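You operate a simulated robot arm through the tools that you are given. There is no shell and no other tool. Be economical: measure what you need, move in short steps, check, and stop when the job is done.

Carry out the task below with a simulated robot arm. There is one attempt and no reset: what you move stays moved.

TASK
Load the blue paint into the viscometer and test it at 12 rpm.
Fine: leave the can loaded, the sliding tray in, the head down and the dial at that speed. Test no other can.
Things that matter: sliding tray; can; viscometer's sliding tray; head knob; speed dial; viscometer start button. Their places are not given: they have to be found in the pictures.

It is judged by the outcome, as a careful person would: the job done as asked, and still so three seconds after it is handed in. It fails if anything else is knocked over, pushed out of place, dropped, spilled or broken.

THE ROBOT
A 6-joint arm with a two-finger parallel gripper, fixed in place. Base frame: the origin is at the foot of the arm, x ahead of it, y to its left, z up; the work surface is at about z = 880. Lengths are in mm, angles in degrees, forces in N, time in s.
With the tool pointing down near the work surface it reaches from about 260 to 660 mm from the base axis. Its first joint turns from -66.0 to 66.0 degrees. Payload 2.9 kg.
Tool frame: the origin (TCP) lies between the finger pads and is the grasp point; the fingertips stand 30 mm ahead of it; z points along the fingers, y is the line along which they close. The gripper opens to 110 mm. The fingers are 20 mm wide and 10 mm thick; the gripper's body (48 by 112 mm) begins 55 mm behind the TCP.
Orientation is that of the tool frame in the base frame, as a unit quaternion [w, x, y, z]. With the fingers straight down and closing along the base's y, the tool's x points along the base's -x, its y along +y and its z along -z.

THE INTERFACE
- The arm moves only by the tool drive_tool. Its argument "series" is text: rows parted by semicolons, each of 7 numbers parted by spaces: the turn, a rotation vector about the tool's x, y, z in rad, then the shift along the tool's x, y, z in cm, then the opening, from 0 (shut) to 1 (fully open). In form: wx wy wz tx ty tz grip; .... A call has 1 to 12 rows; each row shifts and turns the commanded pose from where the row before left it, along the tool's axes as they then stand. A row lasts 0.2 s, in which the tool goes at most 50 mm and 8.6 degrees; a call with a longer step from one row to the next is refused whole, and so is a gripper value outside its range. A pose out of reach is approached as far as the arm can. The call stops where the force on the tool passes 70 N (or 10 N more than at its start, if that is more) or the arm is blocked; 0.2 s more then pass. The fingers move at their own pace (about 108 mm/s each) and stop on an object; they squeeze with about 40 N. The grip force told is the motor's: it shows also when the fingers shut on nothing. Time passes only in rows, and 0.2 s behind the last, so rows that do not move let the fingers close. It gives the time, the measured TCP pose, the force on the tool (base axes), the opening and the grip force at its end, in the units of the frame above (readings bear some noise).
- Cameras (640 x 400 px; columns grow to the right, rows downward): "scene" is fixed at [59.9, 414.6, 1399.2]; the picture's right is [-0.90, -0.43, 0.00], its down [-0.17, 0.37, -0.91] and it looks along [0.39, -0.83, -0.40] (base axes); focal length 346 px, centre (320, 200). "wrist" rides on the gripper at [-36, 0, -57] in the tool frame; the picture's right is [0.00, -1.00, 0.00], its down [0.97, 0.00, -0.24] and it looks along [0.24, 0.00, 0.97] (tool axes); focal length 218 px, centre (320, 200).
- grab_frame(camera): a new picture of that camera. No time passes.
- probe_pixels(camera, pixels): for up to 12 pixels [column, row] of the newest picture of that camera ("zoom" is the newest enlarged one), the place [x, y, z] in the base frame of the surface seen there, good to about 3 mm. No time passes.
- close_up(camera, box): a new picture of the part [left, top, right, bottom] of that camera's present view, enlarged. No time passes.
- finish_job(): hands the job in; it is judged then, once.

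Work in short steps. Measure before you move; look again where a grasp or a placing could have gone wrong, and mend it. You have 80 turns and 38 pictures in all, the two below and enlarged ones among them. Open the gripper and draw the arm clear of the work before you hand the job in, unless the task says otherwise; then end with one line.

The tools are called as a command line: name --argument value ..., lists and objects as JSON in quotes. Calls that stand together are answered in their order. drive_tool: Moves the arm, as the interface text tells. Its arguments: {"type":"object","properties":{"series":{"type":"string"}},"required":["series"]} The other tools are called the same way: grab_frame (camera) takes a picture; probe_pixels (camera, pixels) gives the place of the surface under pixels of a picture; close_up (camera, box) takes an enlarged picture of a part of a camera's view; finish_job () hands the job in.

At the start:

```text
time: 0.0
tool_pos: [306.5, -236.8, 1292.9]
tool_rot: [0.001, 0.0, 1.0, 0.0]
force: [0.3, -0.1, -0.1]
gripper_width: 110.0
grasp_force: 0.1
```

scene: 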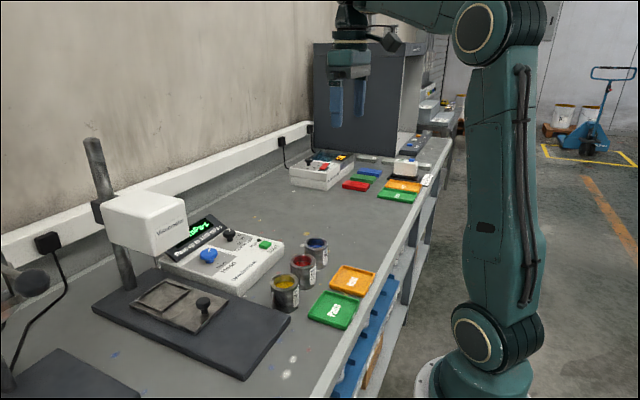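
wrist: 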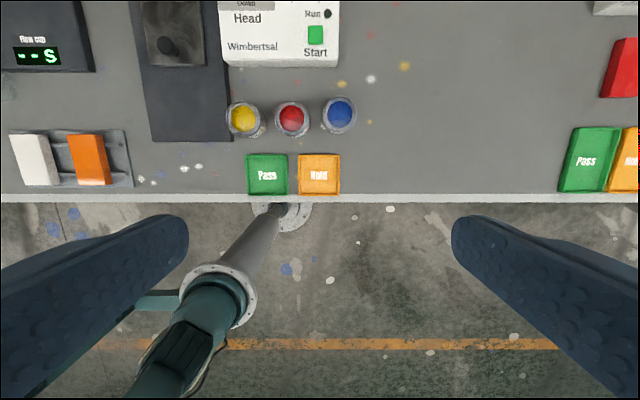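

The pictures show the viscometer at the scene's left, with three cans near (285,290), (303,270) and (317,250). I zoom in on it and probe places.

close_up --camera "scene" --box '[80, 130, 400, 390]'

close_up --camera "scene" --box '[150, 200, 300, 300]'

probe_pixels --camera "scene" --pixels '[[317, 243], [302, 263], [285, 281], [204, 302], [160, 300], [145, 205], [150, 240], [209, 254], [229, 233], [265, 243], [30, 283], [96, 205]]'

probe_pixels --camera "wrist" --pixels '[[340, 112], [291, 118], [243, 118], [167, 45], [316, 35], [327, 14], [185, 130], [230, 90], [140, 90], [320, 175], [268, 175], [400, 100]]'

```text
1.54 times, centred on (240, 260) of scene
```

zoom: 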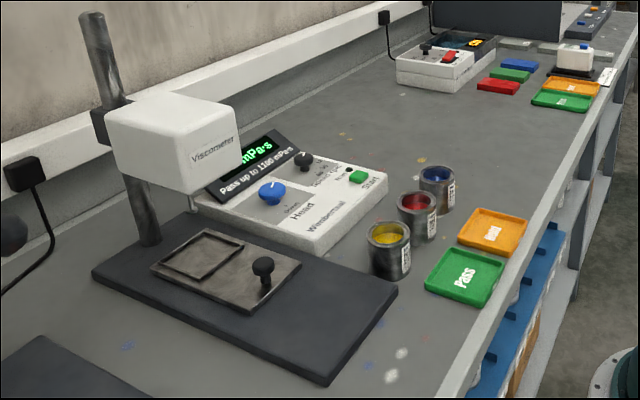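

```text
4.00 times, centred on (225, 250) of scene
```

zoom: 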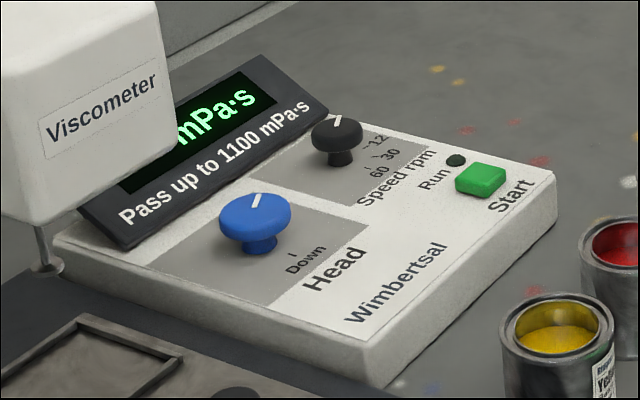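

```text
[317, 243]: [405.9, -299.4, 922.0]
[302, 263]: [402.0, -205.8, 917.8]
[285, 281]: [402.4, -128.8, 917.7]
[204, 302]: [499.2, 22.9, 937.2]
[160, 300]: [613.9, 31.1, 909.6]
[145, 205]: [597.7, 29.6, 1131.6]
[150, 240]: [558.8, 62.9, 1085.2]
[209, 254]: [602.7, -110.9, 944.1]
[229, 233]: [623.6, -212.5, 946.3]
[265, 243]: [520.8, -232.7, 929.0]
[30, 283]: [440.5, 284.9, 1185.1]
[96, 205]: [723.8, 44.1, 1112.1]
```

```text
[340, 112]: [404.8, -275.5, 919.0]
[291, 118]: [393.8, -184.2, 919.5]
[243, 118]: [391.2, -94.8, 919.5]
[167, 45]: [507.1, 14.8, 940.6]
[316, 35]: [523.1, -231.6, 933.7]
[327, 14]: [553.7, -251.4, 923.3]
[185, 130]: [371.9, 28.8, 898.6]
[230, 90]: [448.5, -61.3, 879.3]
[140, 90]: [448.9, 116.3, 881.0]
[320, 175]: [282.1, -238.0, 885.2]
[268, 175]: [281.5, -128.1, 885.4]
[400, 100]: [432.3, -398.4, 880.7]
```

I'll move above the viscometer's panel to view it with the wrist camera.

drive_tool --series "0 0 0 -3 1.9 1 1; 0 0 0 -3 1.9 1 1; 0 0 0 -3 1.9 1 1; 0 0 0 -3 1.9 1 1; 0 0 0 -3 1.9 1 1"

grab_frame --camera "wrist"

```text
time: 1.2
tool_pos: [457.4, -142.8, 1243.5]
tool_rot: [0.001, 0.0, 1.0, 0.0]
force: [1.2, -0.9, 0.6]
gripper_width: 109.9
grasp_force: 0.0
```

```text
33 pictures are left
```

wrist: 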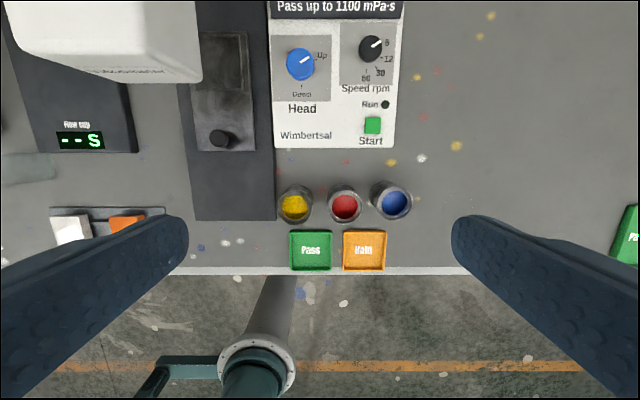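

close_up --camera "wrist" --box '[180, 0, 420, 150]'

probe_pixels --camera "wrist" --pixels '[[395, 202], [345, 206], [294, 208], [221, 138], [225, 75], [300, 64], [370, 48], [373, 125], [199, 31], [246, 31], [208, 148], [254, 150]]'

close_up --camera "wrist" --box '[260, 160, 420, 260]'

```text
2.67 times, centred on (300, 75) of wrist
```

zoom: 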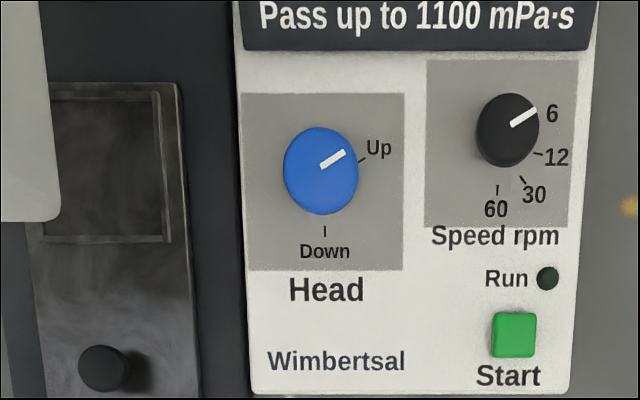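

```text
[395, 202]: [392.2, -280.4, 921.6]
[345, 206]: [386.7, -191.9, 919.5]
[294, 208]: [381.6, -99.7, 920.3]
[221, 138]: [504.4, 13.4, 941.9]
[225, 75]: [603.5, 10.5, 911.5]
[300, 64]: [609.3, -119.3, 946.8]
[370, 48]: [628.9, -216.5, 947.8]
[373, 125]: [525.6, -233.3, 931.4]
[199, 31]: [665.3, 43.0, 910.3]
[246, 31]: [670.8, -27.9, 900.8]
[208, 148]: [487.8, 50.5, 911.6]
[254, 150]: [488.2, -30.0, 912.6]
```

```text
4.00 times, centred on (340, 210) of wrist
```

zoom: 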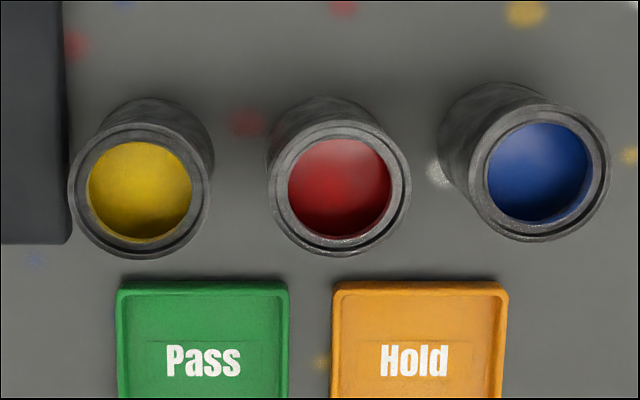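

Knob "Head" points to Up, dial at 6, tray in under the head. I'll probe the blue can's rim in the zoom, then the head's geometry in the scene.

probe_pixels --camera "zoom" --pixels '[[476, 172], [604, 165], [535, 97], [543, 236], [548, 165], [407, 180], [272, 190], [338, 120], [338, 250], [530, 285], [575, 175]]'

close_up --camera "scene" --box '[80, 170, 320, 320]'

probe_pixels --camera "scene" --pixels '[[154, 257], [154, 245], [170, 225], [185, 244], [106, 230], [155, 225], [186, 208], [135, 292], [165, 282], [190, 290], [204, 308], [195, 325]]'

```text
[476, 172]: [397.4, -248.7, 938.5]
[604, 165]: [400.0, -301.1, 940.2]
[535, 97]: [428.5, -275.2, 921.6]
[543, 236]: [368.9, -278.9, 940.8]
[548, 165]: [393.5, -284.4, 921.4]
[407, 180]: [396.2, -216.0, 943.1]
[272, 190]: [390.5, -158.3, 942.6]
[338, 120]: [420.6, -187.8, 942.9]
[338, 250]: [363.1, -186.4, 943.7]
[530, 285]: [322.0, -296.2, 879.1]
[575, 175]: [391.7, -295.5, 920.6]
```

```text
2.67 times, centred on (200, 245) of scene
```

zoom: 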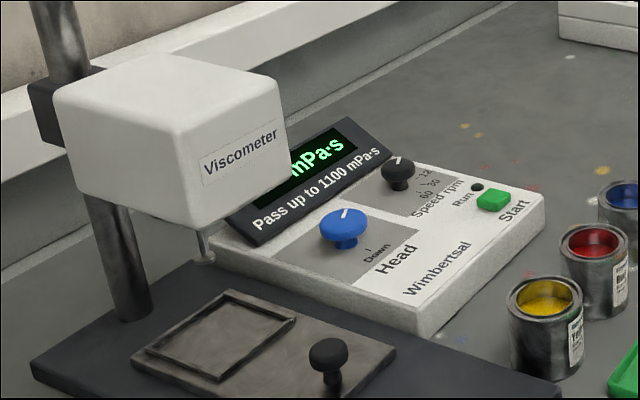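

```text
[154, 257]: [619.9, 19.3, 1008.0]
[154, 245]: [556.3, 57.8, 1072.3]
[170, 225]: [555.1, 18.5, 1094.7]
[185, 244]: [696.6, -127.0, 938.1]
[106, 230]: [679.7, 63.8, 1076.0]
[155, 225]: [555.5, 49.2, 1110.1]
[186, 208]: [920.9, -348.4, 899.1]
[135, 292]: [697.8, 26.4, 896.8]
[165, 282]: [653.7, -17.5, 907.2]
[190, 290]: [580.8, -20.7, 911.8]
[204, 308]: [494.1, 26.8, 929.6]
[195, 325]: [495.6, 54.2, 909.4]
```

Head front face is at x≈555 and the spindle tip at about (620,15,1008), so I'll tilt the tool back 25° to grip the tray knob (504,13,935) without nearing the head. I move sideways over it and tilt first.

drive_tool --series "0 -0.109 0 0 3.9 0 0.5; 0 -0.109 0 0 3.9 0 0.5; 0 -0.109 0 0 3.9 0 0.5; 0 -0.109 0 0 3.9 0 0.5; 0 0 0 0 0 0 0.5"

grab_frame --camera "wrist"

```text
time: 2.4
tool_pos: [505.0, 2.6, 1324.7]
tool_rot: [0.215, 0.0, 0.977, 0.0]
force: [0.1, 0.1, -0.2]
gripper_width: 55.1
grasp_force: 0.0
out of reach, approached as far as the arm can: row 1, 2, 3, 4
```

```text
29 pictures are left
```

wrist: 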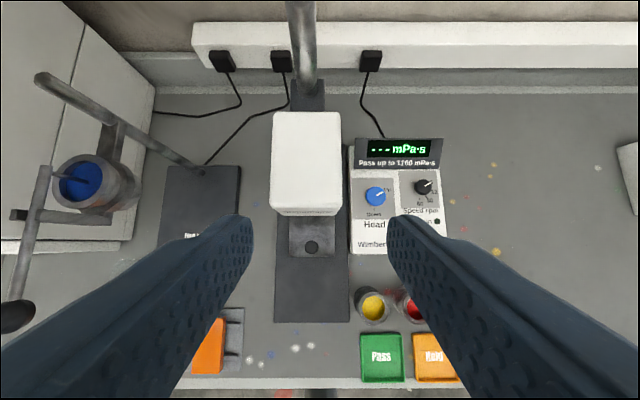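

The pose was partly out of reach (measured 505,2.6,1324). I take steps back and down, then read the pose.

drive_tool --series "0 0 0 3 0 2 0.5; 0 0 0 3 0 2 0.5; 0 0 0 0 0 0 0.5"

```text
time: 3.2
tool_pos: [505.8, 1.9, 1325.7]
tool_rot: [0.216, 0.001, 0.976, -0.001]
force: [-0.7, 0.2, -0.1]
gripper_width: 55.2
grasp_force: 0.0
out of reach, approached as far as the arm can: row 1, 2
```

The tilt isn't reachable here; I undo it and return to vertical.

drive_tool --series "0 0.109 0 0 0 0 0.5; 0 0.109 0 0 0 0 0.5; 0 0.109 0 0 0 0 0.5; 0 0.109 0 0 0 0 0.5; 0 0 0 0 0 0 0.5"

```text
time: 4.3
tool_pos: [520.2, 3.4, 1326.3]
tool_rot: [0.069, -0.004, 0.997, 0.014]
force: [20.5, 1.7, -22.9]
gripper_width: 54.9
grasp_force: 0.1
stopped in row 5: the force on the tool passed its limit (the readings are from after the stop); the commanded pose is now the measured one
out of reach, approached as far as the arm can: row 1, 2
```

A force stop occurred; I look at the scene.

grab_frame --camera "scene"

drive_tool --series "0 0 0 0 0 0 0.5"

```text
28 pictures are left
```

scene: 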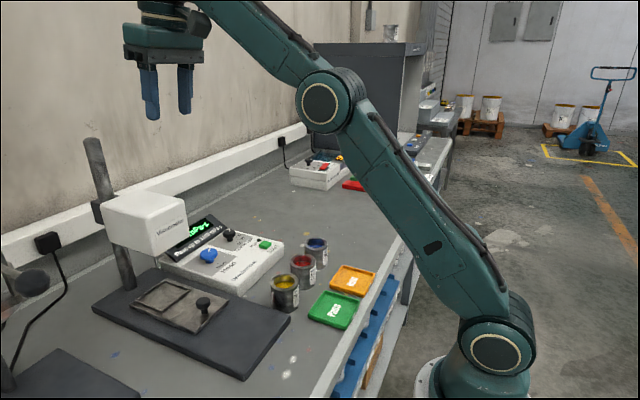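

```text
time: 4.7
tool_pos: [520.2, 3.8, 1326.9]
tool_rot: [0.069, -0.005, 0.998, 0.014]
force: [25.6, 4.2, -32.5]
gripper_width: 55.1
grasp_force: 0.0
```

Nothing touches visibly except maybe the wrist near its own forearm. I move gently: finish untilting and go sideways.

drive_tool --series "0 0.07 0 0 -2 0 0.5; 0 0.068 0 0 -2 0 0.5; 0 0 0 0 0 0 0.5"

```text
time: 5.0
tool_pos: [522.0, 0.7, 1325.4]
tool_rot: [0.068, 0.0, 0.998, 0.015]
force: [14.4, 1.4, -16.9]
gripper_width: 54.9
grasp_force: 0.1
stopped in row 1: the force on the tool passed its limit (the readings are from after the stop); the commanded pose is now the measured one
out of reach, approached as far as the arm can: row 1
```

Likely the hand is folded against the forearm; lowering and moving forward opens that angle.

drive_tool --series "0 0 0 0 0 2 0.5; 0 0 0 0 0 2 0.5; 0 0 0 0 0 0 0.5"

```text
time: 5.8
tool_pos: [527.8, 0.9, 1285.2]
tool_rot: [0.067, 0.0, 0.998, 0.015]
force: [-0.2, -0.3, -0.2]
gripper_width: 54.9
grasp_force: 0.0
```

Free now. I straighten the tool, move back to x≈480 and lower to about z 1110.

drive_tool --series "0.03 0.134 0 0 0.6 0 0.5; 0 0 0 2.4 0.6 2 0.5; 0 0 0 2.4 0 2 0.5; 0 0 0 0 0 4 0.5; 0 0 0 0 0 4 0.5; 0 0 0 0 0 4 0.5; 0 0 0 0 0 0 0.5"

```text
time: 7.4
tool_pos: [478.4, 11.9, 1126.3]
tool_rot: [-0.001, 0.0, 1.0, -0.001]
force: [-0.3, 0.4, -0.1]
gripper_width: 55.2
grasp_force: 0.1
```

Vertical and free. Lower to z≈1020, then tilt ~17°.

drive_tool --series "0 0 0 0 0 4 0.5; 0 0 0 0 0 4 0.5; 0 0 0 0 0 2.5 0.5; 0 -0.1 0 0 0 0 0.5; 0 -0.1 0 0 0 0 0.5; 0 -0.1 0 0 0 0 0.5; 0 0 0 0 0 0 0.5"

grab_frame --camera "wrist"

grab_frame --camera "scene"

```text
time: 9.0
tool_pos: [478.5, 11.9, 1021.3]
tool_rot: [0.15, 0.0, 0.989, -0.001]
force: [0.8, 1.2, -0.3]
gripper_width: 54.8
grasp_force: 0.0
```

```text
27 pictures are left
```

wrist: 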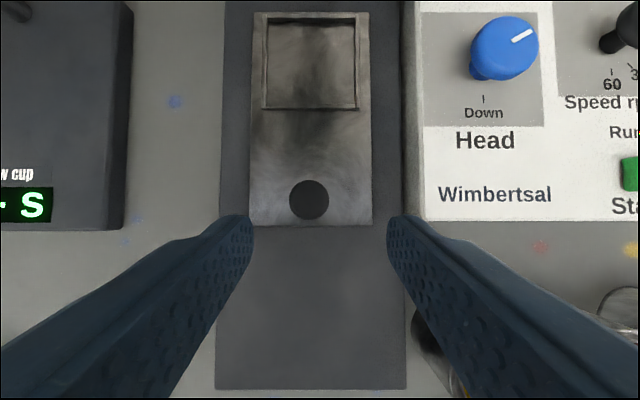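

```text
26 pictures are left
```

scene: 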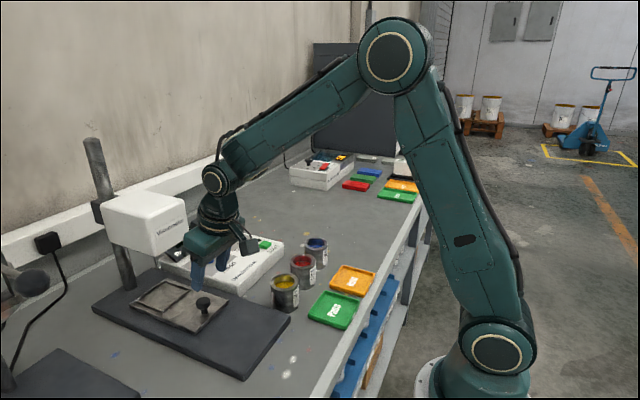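

I measure the knob at (309,200) and the recess edges.

probe_pixels --camera "wrist" --pixels '[[309, 200], [291, 200], [327, 200], [309, 184], [263, 60], [358, 60], [310, 15], [310, 108], [310, 60], [252, 180], [370, 180], [310, 380]]'

```text
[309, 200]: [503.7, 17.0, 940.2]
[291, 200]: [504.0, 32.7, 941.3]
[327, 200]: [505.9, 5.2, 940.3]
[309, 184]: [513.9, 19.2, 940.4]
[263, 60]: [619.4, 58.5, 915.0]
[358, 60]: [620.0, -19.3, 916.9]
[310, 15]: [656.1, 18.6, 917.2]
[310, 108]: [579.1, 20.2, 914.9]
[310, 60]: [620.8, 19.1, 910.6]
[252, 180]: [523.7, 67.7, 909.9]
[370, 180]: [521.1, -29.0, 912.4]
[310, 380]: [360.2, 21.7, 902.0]
```

Knob centre is (503,19,~935), the recess centre (618,19.5). I go down with fingers straddling the knob.

drive_tool --series "0 0 0 0.17 0.7 3 0.5; 0 0 0 0 0 2.6 0.5; 0 0 0 0 0 2.2 0.5; 0 0 0 0 0 0 0.5"

grab_frame --camera "wrist"

```text
time: 10.0
tool_pos: [499.0, 19.0, 945.1]
tool_rot: [0.15, 0.0, 0.989, -0.002]
force: [1.1, -0.6, -0.1]
gripper_width: 54.9
grasp_force: 0.1
```

```text
25 pictures are left
```

wrist: 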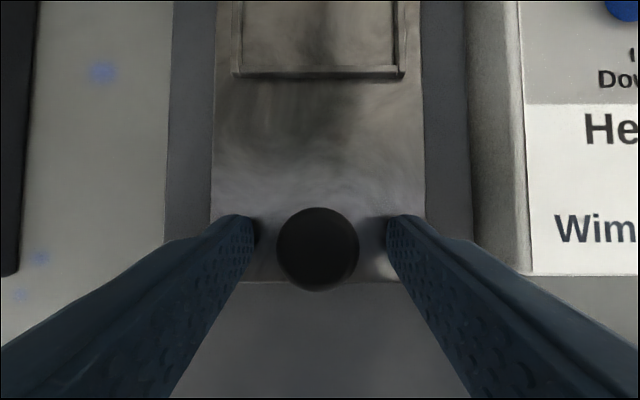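

The knob is centred between the fingers. I close on it.

drive_tool --series "0 0 0 0 0 0 0.2; 0 0 0 0 0 0 0.1; 0 0 0 0 0 0 0.1"

drive_tool --series "0 0 0 0.955 0 -0.296 0.1; 0 0 0 1.91 0 -0.59 0.1; 0 0 0 1.91 0 -0.59 0.1; 0 0 0 0 0 0 0.1"

```text
time: 10.8
tool_pos: [499.1, 20.6, 946.4]
tool_rot: [0.149, 0.0, 0.989, 0.001]
force: [1.2, 5.6, -2.2]
gripper_width: 27.3
grasp_force: 44.9
```

```text
time: 11.8
tool_pos: [449.5, 19.7, 945.0]
tool_rot: [0.149, 0.0, 0.989, -0.001]
force: [-1.3, 6.4, 6.9]
gripper_width: 27.4
grasp_force: 45.1
```

Tray moves with it. I pull further.

drive_tool --series "0 0 0 1.91 0 -0.59 0.1; 0 0 0 1.91 0 -0.59 0.1; 0 0 0 1.91 0 -0.59 0.1; 0 0 0 1.91 0 -0.59 0.1; 0 0 0 0.955 0 -0.296 0.1; 0 0 0 0.955 0 -0.296 0.1; 0 0 0 0.955 0 -0.296 0.1; 0 0 0 0 0 0 0.1"

grab_frame --camera "wrist"

```text
time: 13.6
tool_pos: [346.2, 18.9, 948.5]
tool_rot: [0.157, -0.001, 0.988, -0.001]
force: [35.0, 4.8, -12.1]
gripper_width: 27.3
grasp_force: 44.9
```

```text
24 pictures are left
```

wrist: 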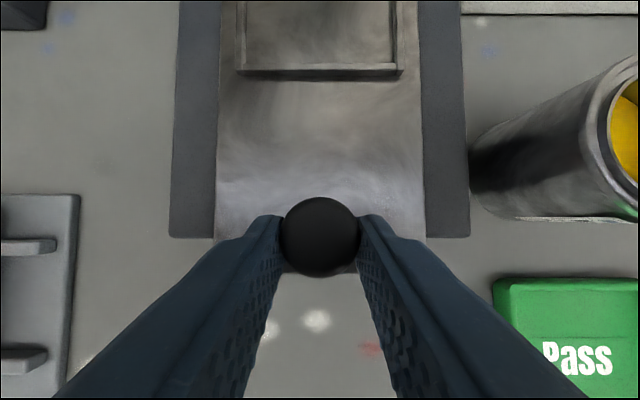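

Tray is at its stop (recess now about x 465). I relax, release and lift, then straighten up.

drive_tool --series "0 0 0 -0.4 0 0.1 0.1; 0 0 0 0 0 0 0.5; 0 0 0 0 0 0 0.5; 0 0 0 -0.9 0 -2.8 0.5; 0 0 0 -1.2 0 -3.8 0.5; 0 0 0 -1.2 0 -3.8 0.5; 0 0.1 0 0 0 0 0.73; 0 0.1 0 0 0 0 0.73; 0 0.115 0 0 0 0 0.73; 0 0 0 0 0 0 0.73"

grab_frame --camera "wrist"

```text
time: 15.8
tool_pos: [343.5, 19.0, 1055.0]
tool_rot: [-0.008, 0.0, 1.0, -0.001]
force: [0.7, -0.7, -0.3]
gripper_width: 80.1
grasp_force: 0.1
```

```text
23 pictures are left
```

wrist: 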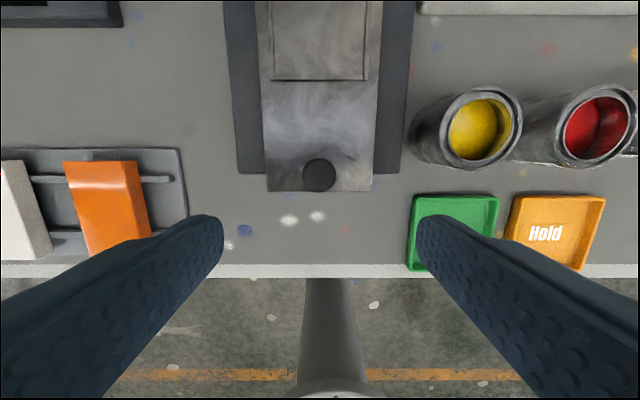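

Tray is out. I go sideways to above the blue can near (397,-278).

drive_tool --series "0 -0.016 0 -0.6 -4.8 0 0.73; 0 0 0 -0.6 -4.8 0 0.73; 0 0 0 -0.6 -4.8 0 0.73; 0 0 0 -0.6 -4.8 0 0.73; 0 0 0 -0.6 -4.8 0 0.73; 0 0 0 -0.6 -4.8 0 0.73; 0 0 0 0 -0.8 0 0.73; 0 0 0 0 0 0 0.73"

grab_frame --camera "wrist"

```text
time: 17.6
tool_pos: [379.7, -276.1, 1055.9]
tool_rot: [0.001, -0.001, 1.0, -0.001]
force: [-0.2, -0.2, -0.8]
gripper_width: 80.2
grasp_force: 0.1
```

```text
22 pictures are left
```

wrist: 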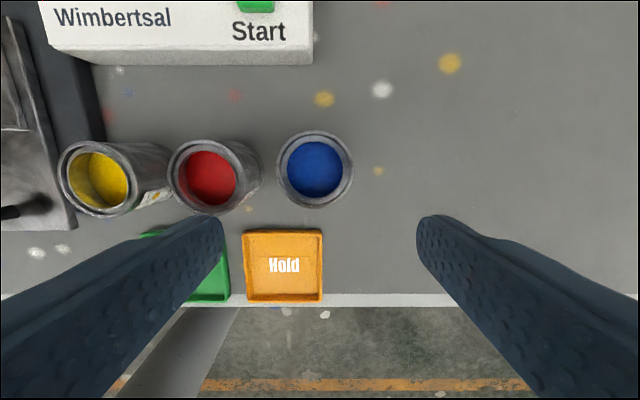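

Rim spans columns 277–352 and rows 131–207; I probe it.

probe_pixels --camera "wrist" --pixels '[[281, 169], [349, 169], [314, 134], [314, 203], [240, 180], [315, 170]]'

```text
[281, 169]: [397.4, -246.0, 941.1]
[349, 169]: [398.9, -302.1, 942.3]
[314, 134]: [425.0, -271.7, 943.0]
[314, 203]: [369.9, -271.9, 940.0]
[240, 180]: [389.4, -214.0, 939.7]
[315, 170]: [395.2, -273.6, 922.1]
```

Centre (398,-273), gap to the red can about 28 mm. I narrow to 76 mm, align, and descend.

drive_tool --series "0 0 0 -1.83 0.3 2 0.69; 0 0 0 0 0 2 0.69; 0 0 0 0 0 3 0.69; 0 0 0 0 0 0 0.69"

grab_frame --camera "wrist"

```text
time: 18.6
tool_pos: [399.9, -273.6, 984.9]
tool_rot: [0.001, 0.0, 1.0, -0.001]
force: [0.9, -0.4, -1.0]
gripper_width: 76.0
grasp_force: 0.0
```

```text
21 pictures are left
```

wrist: 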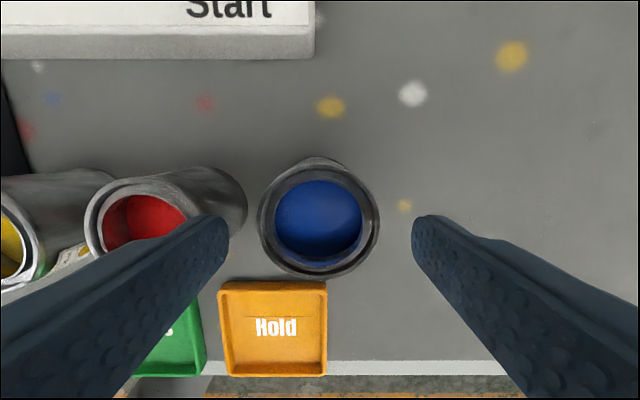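

Aligned. Descend 60 mm.

drive_tool --series "0 0 0 0 0 1.5 0.69; 0 0 0 0 0 1.5 0.69; 0 0 0 0 0 1.5 0.69; 0 0 0 0 0 1.5 0.69; 0 0 0 0 0 0 0.69"

drive_tool --series "0 0 0 0 0 0 0.6; 0 0 0 0 0 0 0.5; 0 0 0 0 0 0 0.4; 0 0 0 0 0 0 0.4"

grab_frame --camera "wrist"

```text
time: 19.8
tool_pos: [400.0, -273.1, 925.6]
tool_rot: [0.001, -0.001, 1.0, 0.0]
force: [-0.9, 0.7, 0.2]
gripper_width: 76.0
grasp_force: 0.0
```

```text
time: 20.8
tool_pos: [399.6, -274.2, 926.3]
tool_rot: [0.001, -0.001, 1.0, -0.001]
force: [0.8, -0.4, 0.3]
gripper_width: 58.4
grasp_force: 39.9
```

```text
20 pictures are left
```

wrist: 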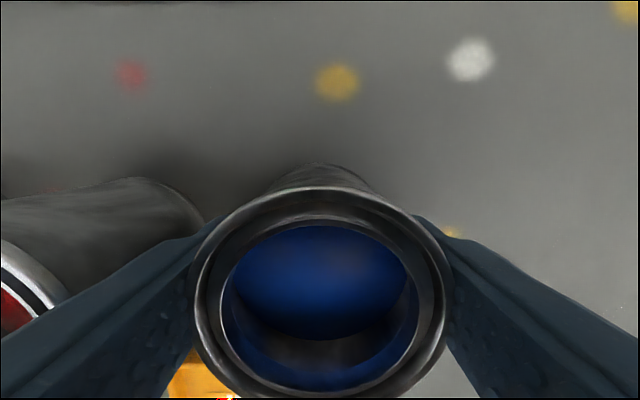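

Gripped at 58.4 mm. Lift smoothly by 10 cm.

drive_tool --series "0 0 0 0 0 -0.5 0.4; 0 0 0 0 0 -1 0.4; 0 0 0 0 0 -1.5 0.4; 0 0 0 0 0 -2 0.4; 0 0 0 0 0 -2 0.4; 0 0 0 0 0 -1.5 0.4; 0 0 0 0 0 -1 0.4; 0 0 0 0 0 -0.5 0.4; 0 0 0 0 0 0 0.4"

drive_tool --series "0 0 0 0 0.8 0 0.4; 0 0 0 0 1.6 0 0.4; 0 0 0 0 2.4 0 0.4; 0 0 0 -0.5 2.8 0 0.4; 0 0 0 -0.7 2.8 0 0.4; 0 0 0 -0.7 2.8 0 0.4; 0 0 0 -0.7 2.8 0 0.4; 0 0 0 -0.7 2.8 0 0.4; 0 0 0 -0.5 2.8 0 0.4; 0 0 0 0 2.8 0 0.4; 0 0 0 0 2 0 0.4; 0 0 0 0 1.2 0 0.4"

drive_tool --series "0 0 0 0 0.8 0 0.4; 0 0 0 0 0.5 0 0.4; 0 0 0 0 0 0 0.4"

grab_frame --camera "wrist"

grab_frame --camera "scene"

```text
time: 22.8
tool_pos: [399.1, -271.7, 1024.0]
tool_rot: [0.001, 0.0, 1.0, 0.0]
force: [0.0, 0.2, -1.1]
gripper_width: 58.4
grasp_force: 39.7
```

```text
time: 25.4
tool_pos: [435.8, 4.8, 1025.4]
tool_rot: [0.001, 0.0, 1.0, -0.001]
force: [-0.5, 0.6, -1.1]
gripper_width: 58.4
grasp_force: 40.0
```

```text
time: 26.2
tool_pos: [436.0, 16.8, 1024.4]
tool_rot: [0.0, 0.0, 1.0, -0.001]
force: [0.6, -0.3, -1.3]
gripper_width: 58.2
grasp_force: 39.8
```

```text
19 pictures are left
```

wrist: 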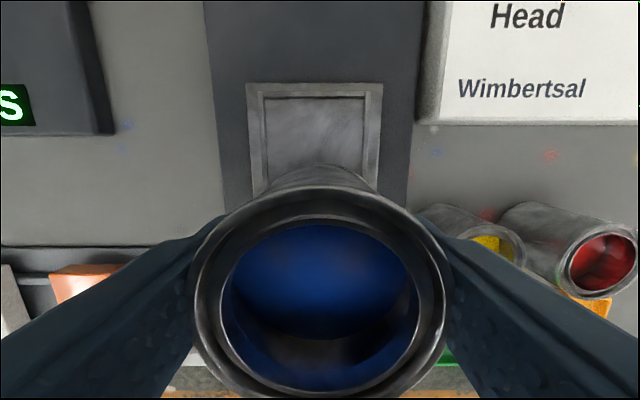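

```text
18 pictures are left
```

scene: 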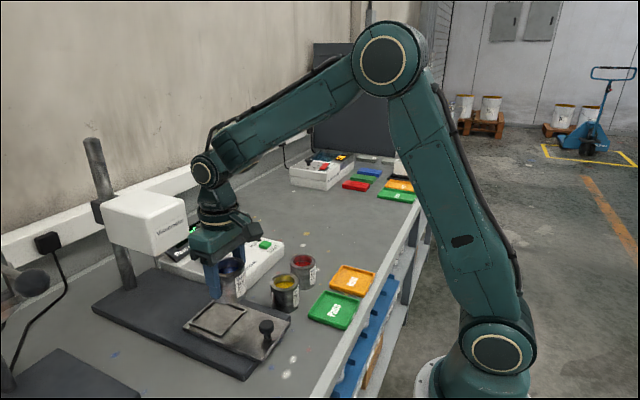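

I probe the recess edges and the tray in both views.

probe_pixels --camera "wrist" --pixels '[[315, 92], [315, 86], [259, 130], [370, 130], [250, 130], [380, 130], [315, 104]]'

probe_pixels --camera "scene" --pixels '[[267, 325], [208, 300], [243, 310], [218, 333], [192, 324], [217, 320], [224, 338]]'

close_up --camera "scene" --box '[170, 240, 310, 380]'

```text
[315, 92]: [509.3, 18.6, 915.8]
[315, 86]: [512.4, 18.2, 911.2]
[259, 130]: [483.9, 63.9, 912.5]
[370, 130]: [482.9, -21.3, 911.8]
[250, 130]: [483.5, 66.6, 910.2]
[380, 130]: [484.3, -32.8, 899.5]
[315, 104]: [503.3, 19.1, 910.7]
```

```text
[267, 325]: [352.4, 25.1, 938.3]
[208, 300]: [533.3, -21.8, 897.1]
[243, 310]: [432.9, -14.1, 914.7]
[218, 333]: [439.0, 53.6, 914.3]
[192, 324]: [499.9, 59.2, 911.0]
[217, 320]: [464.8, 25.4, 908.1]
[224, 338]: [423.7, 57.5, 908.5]
```

```text
2.86 times, centred on (240, 310) of scene
```

zoom: 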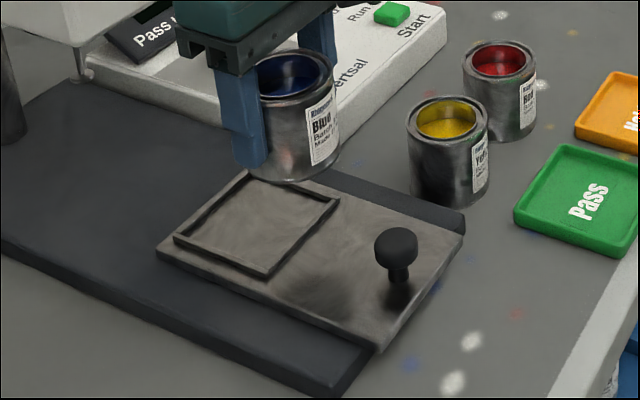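

Recess centre ≈ (469.5,19), floor 910.5. I move above it and lower to just above the floor.

drive_tool --series "0 0 0 -0.8 0.2 0 0.4; 0 0 0 -1.6 0 0 0.4; 0 0 0 -1.1 0 0 0.4; 0 0 0 0 0 0.8 0.4; 0 0 0 0 0 1.5 0.4; 0 0 0 0 0 1.5 0.4; 0 0 0 0 0 1.0 0.4; 0 0 0 0 0 0.6 0.4; 0 0 0 0 0 0 0.4"

close_up --camera "scene" --box '[170, 240, 310, 380]'

grab_frame --camera "wrist"

```text
time: 28.2
tool_pos: [471.9, 16.6, 971.4]
tool_rot: [0.001, 0.0, 1.0, 0.0]
force: [1.2, -0.2, -1.8]
gripper_width: 58.2
grasp_force: 39.8
```

```text
2.86 times, centred on (240, 310) of scene
```

zoom: 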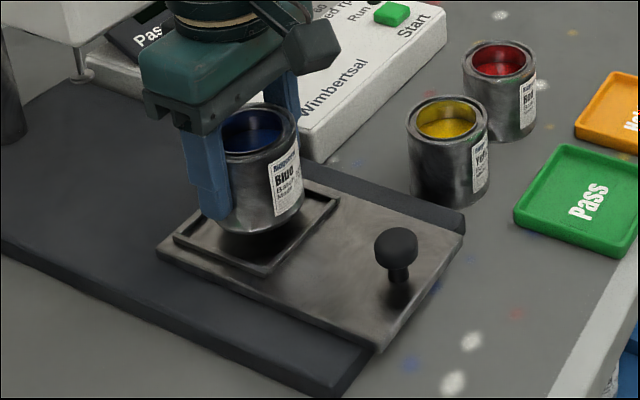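

```text
15 pictures are left
```

wrist: 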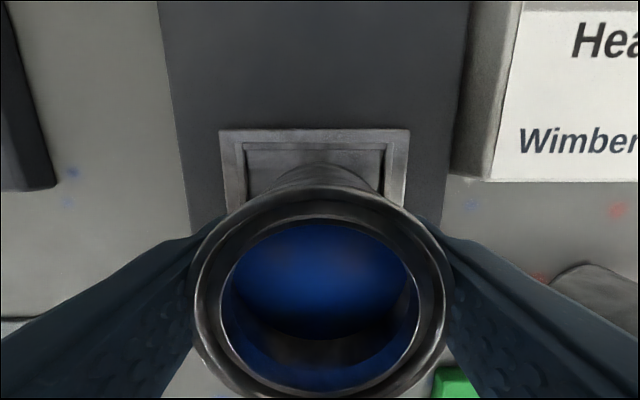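

Slightly right of centre; shift y +2.5 mm and lower the last ~14 mm slowly.

drive_tool --series "0 0 0 0.1 0.25 0.5 0.4; 0 0 0 0 0 0.4 0.4; 0 0 0 0 0 0.2 0.4; 0 0 0 0 0 0.2 0.4; 0 0 0 0 0 0 0.4"

```text
time: 29.4
tool_pos: [471.0, 21.2, 959.3]
tool_rot: [0.001, 0.0, 1.0, -0.001]
force: [-0.8, -0.3, -1.0]
gripper_width: 58.4
grasp_force: 39.7
```

Not quite touching yet (force −1 N). Lower in 1 mm steps.

drive_tool --series "0 0 0 0 -0.1 0.1 0.4; 0 0 0 0 0 0.1 0.4; 0 0 0 0 0 0.1 0.4; 0 0 0 0 0 0 0.4"

```text
time: 30.4
tool_pos: [472.0, 18.4, 957.2]
tool_rot: [0.003, -0.001, 1.0, -0.001]
force: [-0.2, -0.1, 18.0]
gripper_width: 58.3
grasp_force: 40.0
```

Contact (18 N up). I ease off, release to 76 mm, and rise straight up.

drive_tool --series "0 0 0 0 0 -0.1 0.4; 0 0 0 0 0 0 0.56; 0 0 0 0 0 0 0.62; 0 0 0 0 0 0 0.69; 0 0 0 0 0 0 0.69; 0 0 0 0 0 -1 0.69; 0 0 0 0 0 -2 0.69; 0 0 0 0 0 -3 0.69; 0 0 0 0 0 -3 0.69; 0 0 0 0 0 0 0.69"

grab_frame --camera "wrist"

```text
time: 32.6
tool_pos: [470.3, 20.3, 1047.0]
tool_rot: [0.001, 0.0, 1.0, -0.002]
force: [-0.5, -0.7, -0.7]
gripper_width: 76.2
grasp_force: 0.2
```

```text
14 pictures are left
```

wrist: 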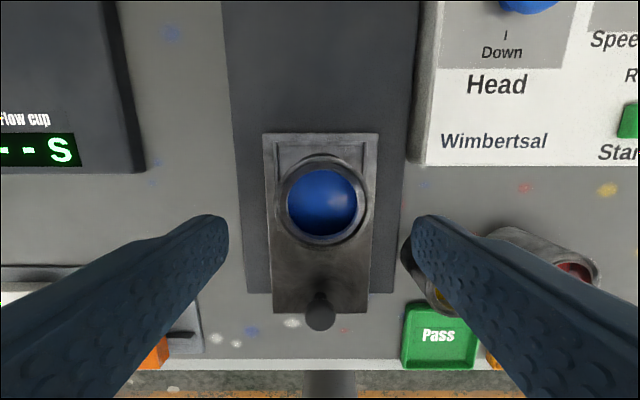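

Can sits in the recess. Next, go back to the tray knob with the same 17° tilt, above it first.

drive_tool --series "0 0 0 2 0 0 0.5; 0 0 0 3.5 0 0 0.5; 0 0 0 3.5 0 0 0.5; 0 0 0 3.1 0 0 0.5; 0 -0.1 0 0 0 0 0.5; 0 -0.1 0 0 0 0 0.5; 0 -0.1 0 0 0 0 0.5; 0 0 0 0 0 0 0.5"

grab_frame --camera "wrist"

probe_pixels --camera "scene" --pixels '[[267, 325]]'

```text
time: 34.4
tool_pos: [350.4, 19.8, 1046.7]
tool_rot: [0.15, 0.0, 0.989, -0.001]
force: [0.6, -0.2, -0.3]
gripper_width: 55.0
grasp_force: 0.0
```

```text
13 pictures are left
```

wrist: 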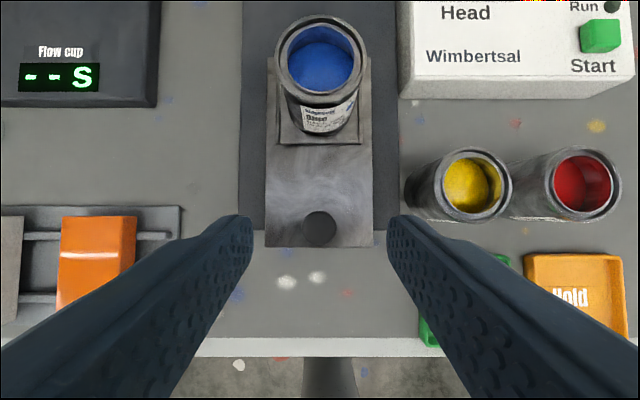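

```text
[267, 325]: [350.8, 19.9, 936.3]
```

Lower straight down onto the knob.

drive_tool --series "0 0 0 1.2 0 3.6 0.5; 0 0 0 1.2 0 3.6 0.5; 0 0 0 0.77 0 2.36 0.5; 0 0 0 0 0 0 0.5"

drive_tool --series "0 0 0 0 0 0 0.3; 0 0 0 0 0 0 0.1; 0 0 0 0 0 0 0.1; 0 0 0 0 0 0 0.1"

```text
time: 35.4
tool_pos: [347.8, 19.4, 943.7]
tool_rot: [0.15, 0.0, 0.989, 0.0]
force: [-0.8, 0.7, 0.1]
gripper_width: 55.1
grasp_force: 0.1
```

```text
time: 36.4
tool_pos: [348.1, 19.7, 944.3]
tool_rot: [0.149, -0.001, 0.989, -0.001]
force: [0.3, 3.0, -4.7]
gripper_width: 27.3
grasp_force: 45.1
```

Gripped. Push the tray in gently along +x.

drive_tool --series "0 0 0 -0.48 0 0.15 0.1; 0 0 0 -0.955 0 0.296 0.1; 0 0 0 -1.43 0 0.444 0.1; 0 0 0 -1.43 0 0.444 0.1; 0 0 0 -1.43 0 0.444 0.1; 0 0 0 -1.43 0 0.444 0.1; 0 0 0 -1.43 0 0.444 0.1; 0 0 0 -1.43 0 0.444 0.1; 0 0 0 -1.43 0 0.444 0.1; 0 0 0 -0.955 0 0.296 0.1; 0 0 0 -0.67 0 0.207 0.1; 0 0 0 -0.48 0 0.15 0.1"

drive_tool --series "0 0 0 -0.3 0 0.09 0.1; 0 0 0 -0.3 0 0.09 0.1; 0 0 0 -0.2 0 0.06 0.1; 0 0 0 -0.2 0 0.06 0.1; 0 0 0 0 0 0 0.1"

```text
time: 39.0
tool_pos: [490.6, 19.4, 945.3]
tool_rot: [0.149, -0.001, 0.989, -0.001]
force: [-0.3, 11.2, -25.6]
gripper_width: 27.4
grasp_force: 45.1
```

```text
time: 40.2
tool_pos: [497.6, 20.1, 946.2]
tool_rot: [0.147, -0.001, 0.989, 0.0]
force: [-17.6, 13.3, -11.5]
gripper_width: 27.2
grasp_force: 45.0
```

Resistance −17.6 N at x 497.6 (originally 499). A little more push, then check.

drive_tool --series "0 0 0 -0.15 0 0.05 0.1; 0 0 0 -0.15 0 0.05 0.1; 0 0 0 0 0 0 0.1"

close_up --camera "scene" --box '[80, 170, 320, 320]'

```text
time: 41.0
tool_pos: [499.0, 19.3, 944.2]
tool_rot: [0.145, -0.001, 0.989, -0.001]
force: [-35.4, 12.7, 12.1]
gripper_width: 27.3
grasp_force: 45.3
```

```text
2.67 times, centred on (200, 245) of scene
```

zoom: 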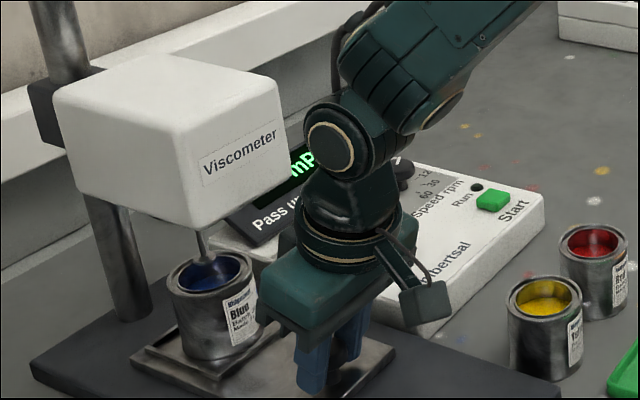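

Tray is fully home and the can under the spindle. I relax, release, lift clear and straighten.

drive_tool --series "0 0 0 0.4 0 -0.1 0.1; 0 0 0 0 0 0 0.5; 0 0 0 0 0 0 0.5; 0 0 0 0 0 -3 0.5; 0 0 0 0 0 -4 0.5; 0 0 0 0 0 -4 0.5; 0 0.1 0 0 -3 -1 0.5; 0 0.1 0 0 -3.5 -1 0.5; 0 0.09 0 0 -3.5 -1 0.5; 0 0 0 0 -2 0 0.5; 0 0 0 0 0 0 0.5"

grab_frame --camera "wrist"

```text
time: 43.4
tool_pos: [459.7, -99.5, 1080.3]
tool_rot: [0.005, 0.0, 1.0, -0.001]
force: [-0.1, 0.5, -0.3]
gripper_width: 54.8
grasp_force: 0.1
```

```text
11 pictures are left
```

wrist: 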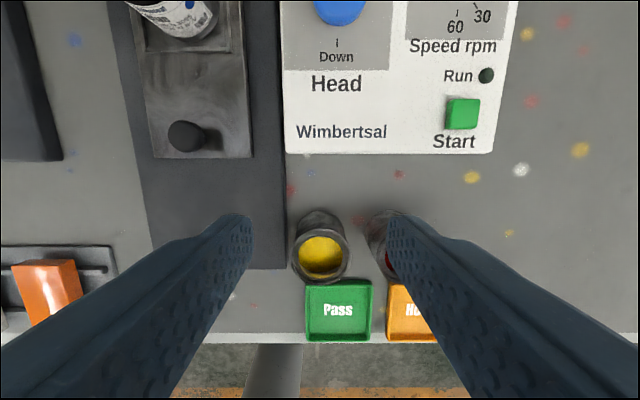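

Move forward over the panel to look at both knobs.

drive_tool --series "0 -0.01 0 -3.5 -2 0 0.5; 0 0 0 -3.5 -2 0 0.5; 0 0 0 -3.5 -2 0 0.5; 0 0 0 0 0 0 0.5"

grab_frame --camera "wrist"

probe_pixels --camera "scene" --pixels '[[187, 230], [230, 225], [210, 215], [200, 228]]'

```text
time: 44.4
tool_pos: [565.3, -163.4, 1082.1]
tool_rot: [0.011, 0.0, 1.0, -0.001]
force: [0.6, -0.6, 0.4]
gripper_width: 55.0
grasp_force: 0.0
```

```text
10 pictures are left
```

wrist: 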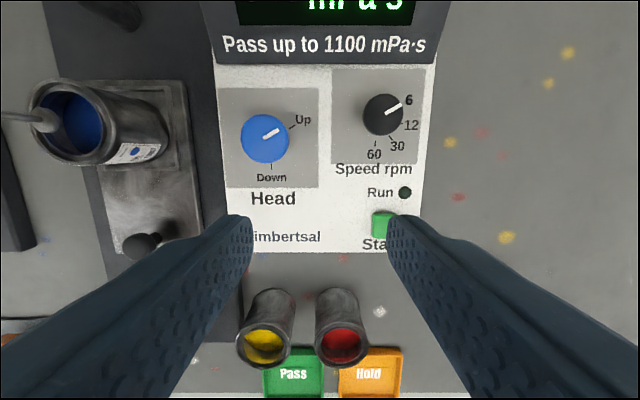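

```text
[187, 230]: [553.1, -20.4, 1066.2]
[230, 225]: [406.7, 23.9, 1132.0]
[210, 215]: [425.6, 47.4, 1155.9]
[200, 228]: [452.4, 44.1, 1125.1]
```

Probing both knobs, the start button and the display's edges.

close_up --camera "wrist" --box '[210, 50, 450, 200]'

probe_pixels --camera "wrist" --pixels '[[264, 138], [243, 138], [286, 138], [264, 116], [383, 114], [365, 116], [401, 114], [383, 97], [380, 222], [325, 62], [325, 40], [445, 4]]'

```text
2.67 times, centred on (330, 125) of wrist
```

zoom: 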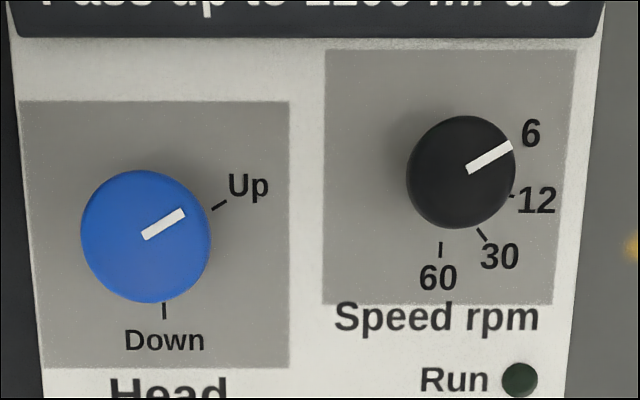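

```text
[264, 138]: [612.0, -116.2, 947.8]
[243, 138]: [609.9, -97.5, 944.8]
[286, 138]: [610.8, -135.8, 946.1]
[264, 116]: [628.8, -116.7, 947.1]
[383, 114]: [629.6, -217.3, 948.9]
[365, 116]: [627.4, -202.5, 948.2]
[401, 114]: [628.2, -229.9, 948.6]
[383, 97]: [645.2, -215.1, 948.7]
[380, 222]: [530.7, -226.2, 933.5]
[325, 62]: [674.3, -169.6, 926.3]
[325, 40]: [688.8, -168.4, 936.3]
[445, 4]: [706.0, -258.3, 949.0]
```

Dial centre (628.5,-216), top 949; head knob (610.5,-116.5), top 947. I go over the dial first, to z≈990.

drive_tool --series "0 0.022 0 -2.1 -1.75 1 0.45; 0 0 0 -2.1 -1.75 2 0.45; 0 0 0 -2.1 -1.75 3 0.45; 0 0 0 0 0 3 0.45; 0 0 0 0 0 0 0.45"

```text
time: 45.6
tool_pos: [628.5, -213.8, 990.8]
tool_rot: [0.0, 0.001, 1.0, -0.001]
force: [0.5, -0.5, 0.9]
gripper_width: 49.2
grasp_force: 0.1
```

drive_tool --series "0 0 0 0 -0.2 1.5 0.45; 0 0 0 0 0 1.5 0.45; 0 0 0 0 0 0 0.45"

grab_frame --camera "wrist"

```text
time: 46.4
tool_pos: [628.8, -215.4, 961.3]
tool_rot: [0.0, 0.001, 1.0, 0.0]
force: [-0.5, 0.2, -0.4]
gripper_width: 49.8
grasp_force: 0.1
```

```text
8 pictures are left
```

wrist: 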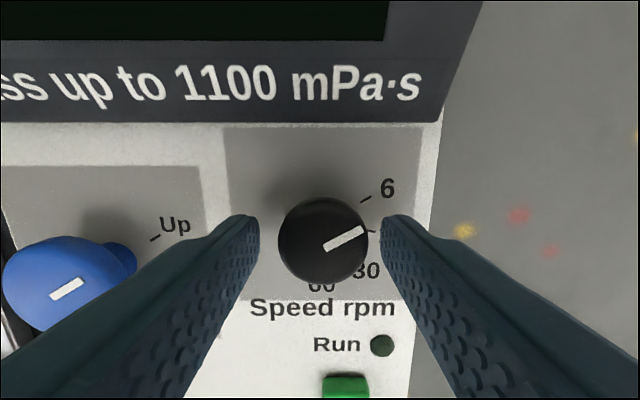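

Dial sits between the fingers, pointer at 6. I close, and turn 40° clockwise (seen from above).

drive_tool --series "0 0 0 0 0 0 0.2; 0 0 0 0 0 0 0.1; 0 0 0 0 0 0 0.1"

drive_tool --series "0 0 0.1 0 0 0 0.1; 0 0 0.12 0 0 0 0.1; 0 0 0.12 0 0 0 0.1; 0 0 0.12 0 0 0 0.1; 0 0 0.12 0 0 0 0.1; 0 0 0.118 0 0 0 0.1; 0 0 0 0 0 0 0.1"

drive_tool --series "0 0 0 0 0 0 0.3; 0 0 0 0 0 0 0.45; 0 0 0 0 0 -2 0.45; 0 0 0 0 0 -2 0.45; 0 0 -0.14 0 0 0 0.45; 0 0 -0.14 0 0 0 0.45; 0 0 -0.14 0 0 0 0.45; 0 0 -0.14 0 0 0 0.45; 0 0 -0.138 0 0 0 0.45; 0 0 0 0 0 0 0.45"

close_up --camera "wrist" --box '[200, 80, 440, 300]'

```text
time: 47.2
tool_pos: [630.1, -216.7, 961.4]
tool_rot: [0.0, 0.0, 1.0, 0.0]
force: [0.2, -11.5, -3.7]
gripper_width: 33.2
grasp_force: 45.2
```

```text
time: 48.8
tool_pos: [629.9, -217.4, 962.0]
tool_rot: [0.0, 0.344, 0.939, 0.0]
force: [7.7, -21.7, -15.8]
gripper_width: 33.3
grasp_force: 44.6
```

```text
time: 51.0
tool_pos: [628.9, -215.7, 1003.3]
tool_rot: [-0.001, -0.001, 1.0, -0.001]
force: [-0.1, 0.6, -0.5]
gripper_width: 49.6
grasp_force: 0.0
```

```text
1.82 times, centred on (320, 190) of wrist
```

zoom: 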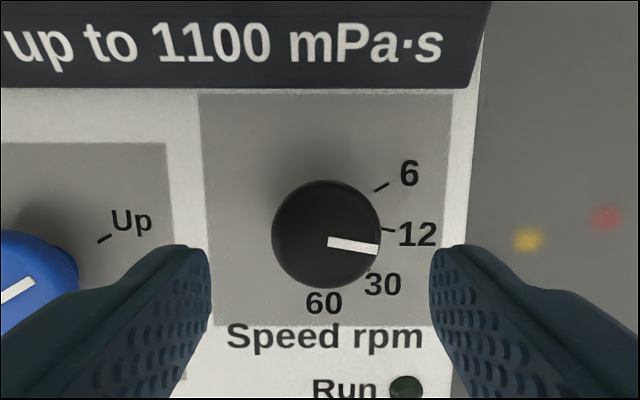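

Pointer is at 12. Next I go to the head knob, pre-rotate −60°, at z≈1003.

drive_tool --series "0 0 0 0.6 3.3 0 0.6; 0 0 0 0.6 3.3 0 0.6; 0 0 0 0.6 3.3 0 0.6; 0 0 -0.149 0 0 0 0.6; 0 0 -0.15 0 0 0 0.6; 0 0 -0.15 0 0 0 0.6; 0 0 -0.15 0 0 0 0.6; 0 0 -0.15 0 0 0 0.6; 0 0 -0.15 0 0 0 0.6; 0 0 -0.148 0 0 0 0.6; 0 0 0 0 0 0 0.6"

```text
time: 53.4
tool_pos: [610.6, -115.6, 1002.4]
tool_rot: [-0.001, -0.501, 0.866, 0.0]
force: [0.0, 0.1, -0.2]
gripper_width: 65.8
grasp_force: 0.1
```

Positioned. Descend to z≈960 and close.

drive_tool --series "0 0 0 0 0 1.5 0.6; 0 0 0 0 0 1.5 0.6; 0 0 0 0 0 1.2 0.6; 0 0 0 0 0 0 0.6"

drive_tool --series "0 0 0 0 0 0 0.4; 0 0 0 0 0 0 0.2; 0 0 0 0 0 0 0.15; 0 0 0 0 0 0 0.15"

```text
time: 54.4
tool_pos: [610.9, -116.5, 961.9]
tool_rot: [0.0, -0.5, 0.866, 0.0]
force: [-0.1, -0.7, 0.5]
gripper_width: 66.0
grasp_force: 0.1
```

```text
time: 55.4
tool_pos: [610.1, -116.1, 960.8]
tool_rot: [-0.002, -0.501, 0.866, 0.001]
force: [-12.8, 5.7, 1.9]
gripper_width: 41.1
grasp_force: 45.2
```

Gripped at 41 mm. Turn 120° clockwise.

drive_tool --series "0 0 0.14 0 0 0 0.15; 0 0 0.14 0 0 0 0.15; 0 0 0.14 0 0 0 0.15; 0 0 0.14 0 0 0 0.15; 0 0 0.14 0 0 0 0.15; 0 0 0.14 0 0 0 0.15; 0 0 0.14 0 0 0 0.15; 0 0 0.14 0 0 0 0.15; 0 0 0.14 0 0 0 0.15; 0 0 0.14 0 0 0 0.15; 0 0 0.14 0 0 0 0.15; 0 0 0.14 0 0 0 0.15"

drive_tool --series "0 0 0.14 0 0 0 0.15; 0 0 0.14 0 0 0 0.15; 0 0 0.134 0 0 0 0.15; 0 0 0 0 0 0 0.15"

```text
time: 58.0
tool_pos: [609.7, -114.3, 960.9]
tool_rot: [-0.003, 0.311, 0.95, 0.0]
force: [-18.2, 20.7, 9.6]
gripper_width: 41.1
grasp_force: 44.8
```

```text
time: 59.0
tool_pos: [611.7, -121.7, 959.9]
tool_rot: [0.002, 0.496, 0.868, 0.002]
force: [-4.3, -41.1, -7.5]
gripper_width: 44.9
grasp_force: 28.1
```

An odd lateral force (−41 N) appeared and the width changed; I look at the scene before going on.

close_up --camera "scene" --box '[80, 150, 320, 320]'

```text
2.35 times, centred on (200, 235) of scene
```

zoom: 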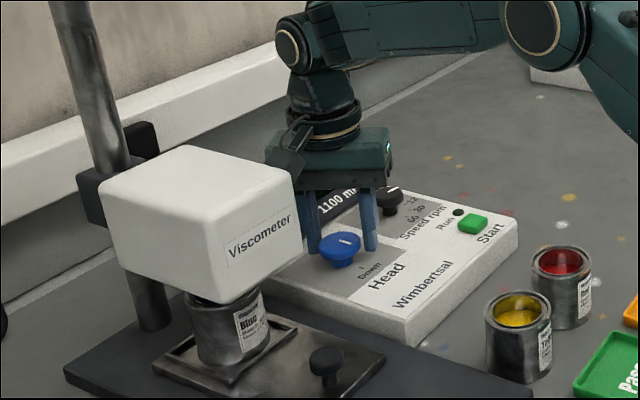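

The head has come down, and the wrist's camera leans on the head's side. I open the fingers and rotate back a bit to relieve it, then rise.

drive_tool --series "0 0 0 0 0 0 0.6; 0 0 0 0 0 0 0.6; 0 0 -0.14 0 0 0 0.6; 0 0 -0.14 0 0 0 0.6; 0 0 -0.14 0 0 0 0.6; 0 0 0 0 0 0 0.6"

```text
time: 60.4
tool_pos: [610.6, -115.1, 960.2]
tool_rot: [0.0, 0.306, 0.952, -0.001]
force: [-0.4, 0.7, 0.4]
gripper_width: 65.9
grasp_force: 0.0
```

Free of contact. Rise, rotate back to zero, and look.

drive_tool --series "0 0 0 0 0 -2 0.6; 0 0 0 0 0 -3 0.6; 0 0 -0.14 0 0 -2 0.6; 0 0 -0.14 0 0 -2 0.6; 0 0 -0.14 0 0 0 0.6; 0 0 -0.14 0 0 0 0.6; 0 0 -0.062 0 -3 0 0.6; 0 0 0 3 -3 0 0.6; 0 0 0 3 -1 0 0.6; 0 0 0 0 0 0 0.6"

grab_frame --camera "wrist"

```text
time: 62.6
tool_pos: [549.3, -184.6, 1051.1]
tool_rot: [0.001, 0.002, 1.0, -0.001]
force: [-0.1, -0.3, 0.6]
gripper_width: 66.0
grasp_force: 0.1
```

```text
5 pictures are left
```

wrist: 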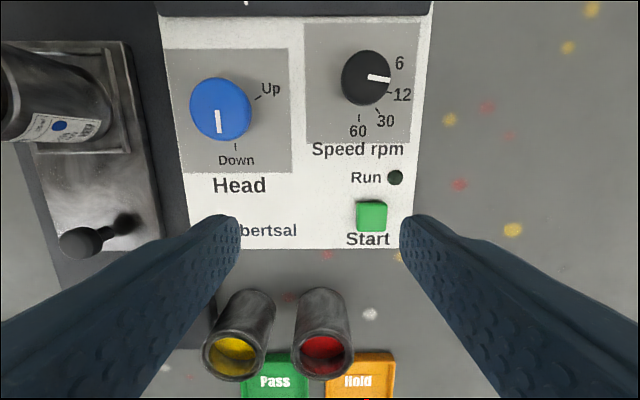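

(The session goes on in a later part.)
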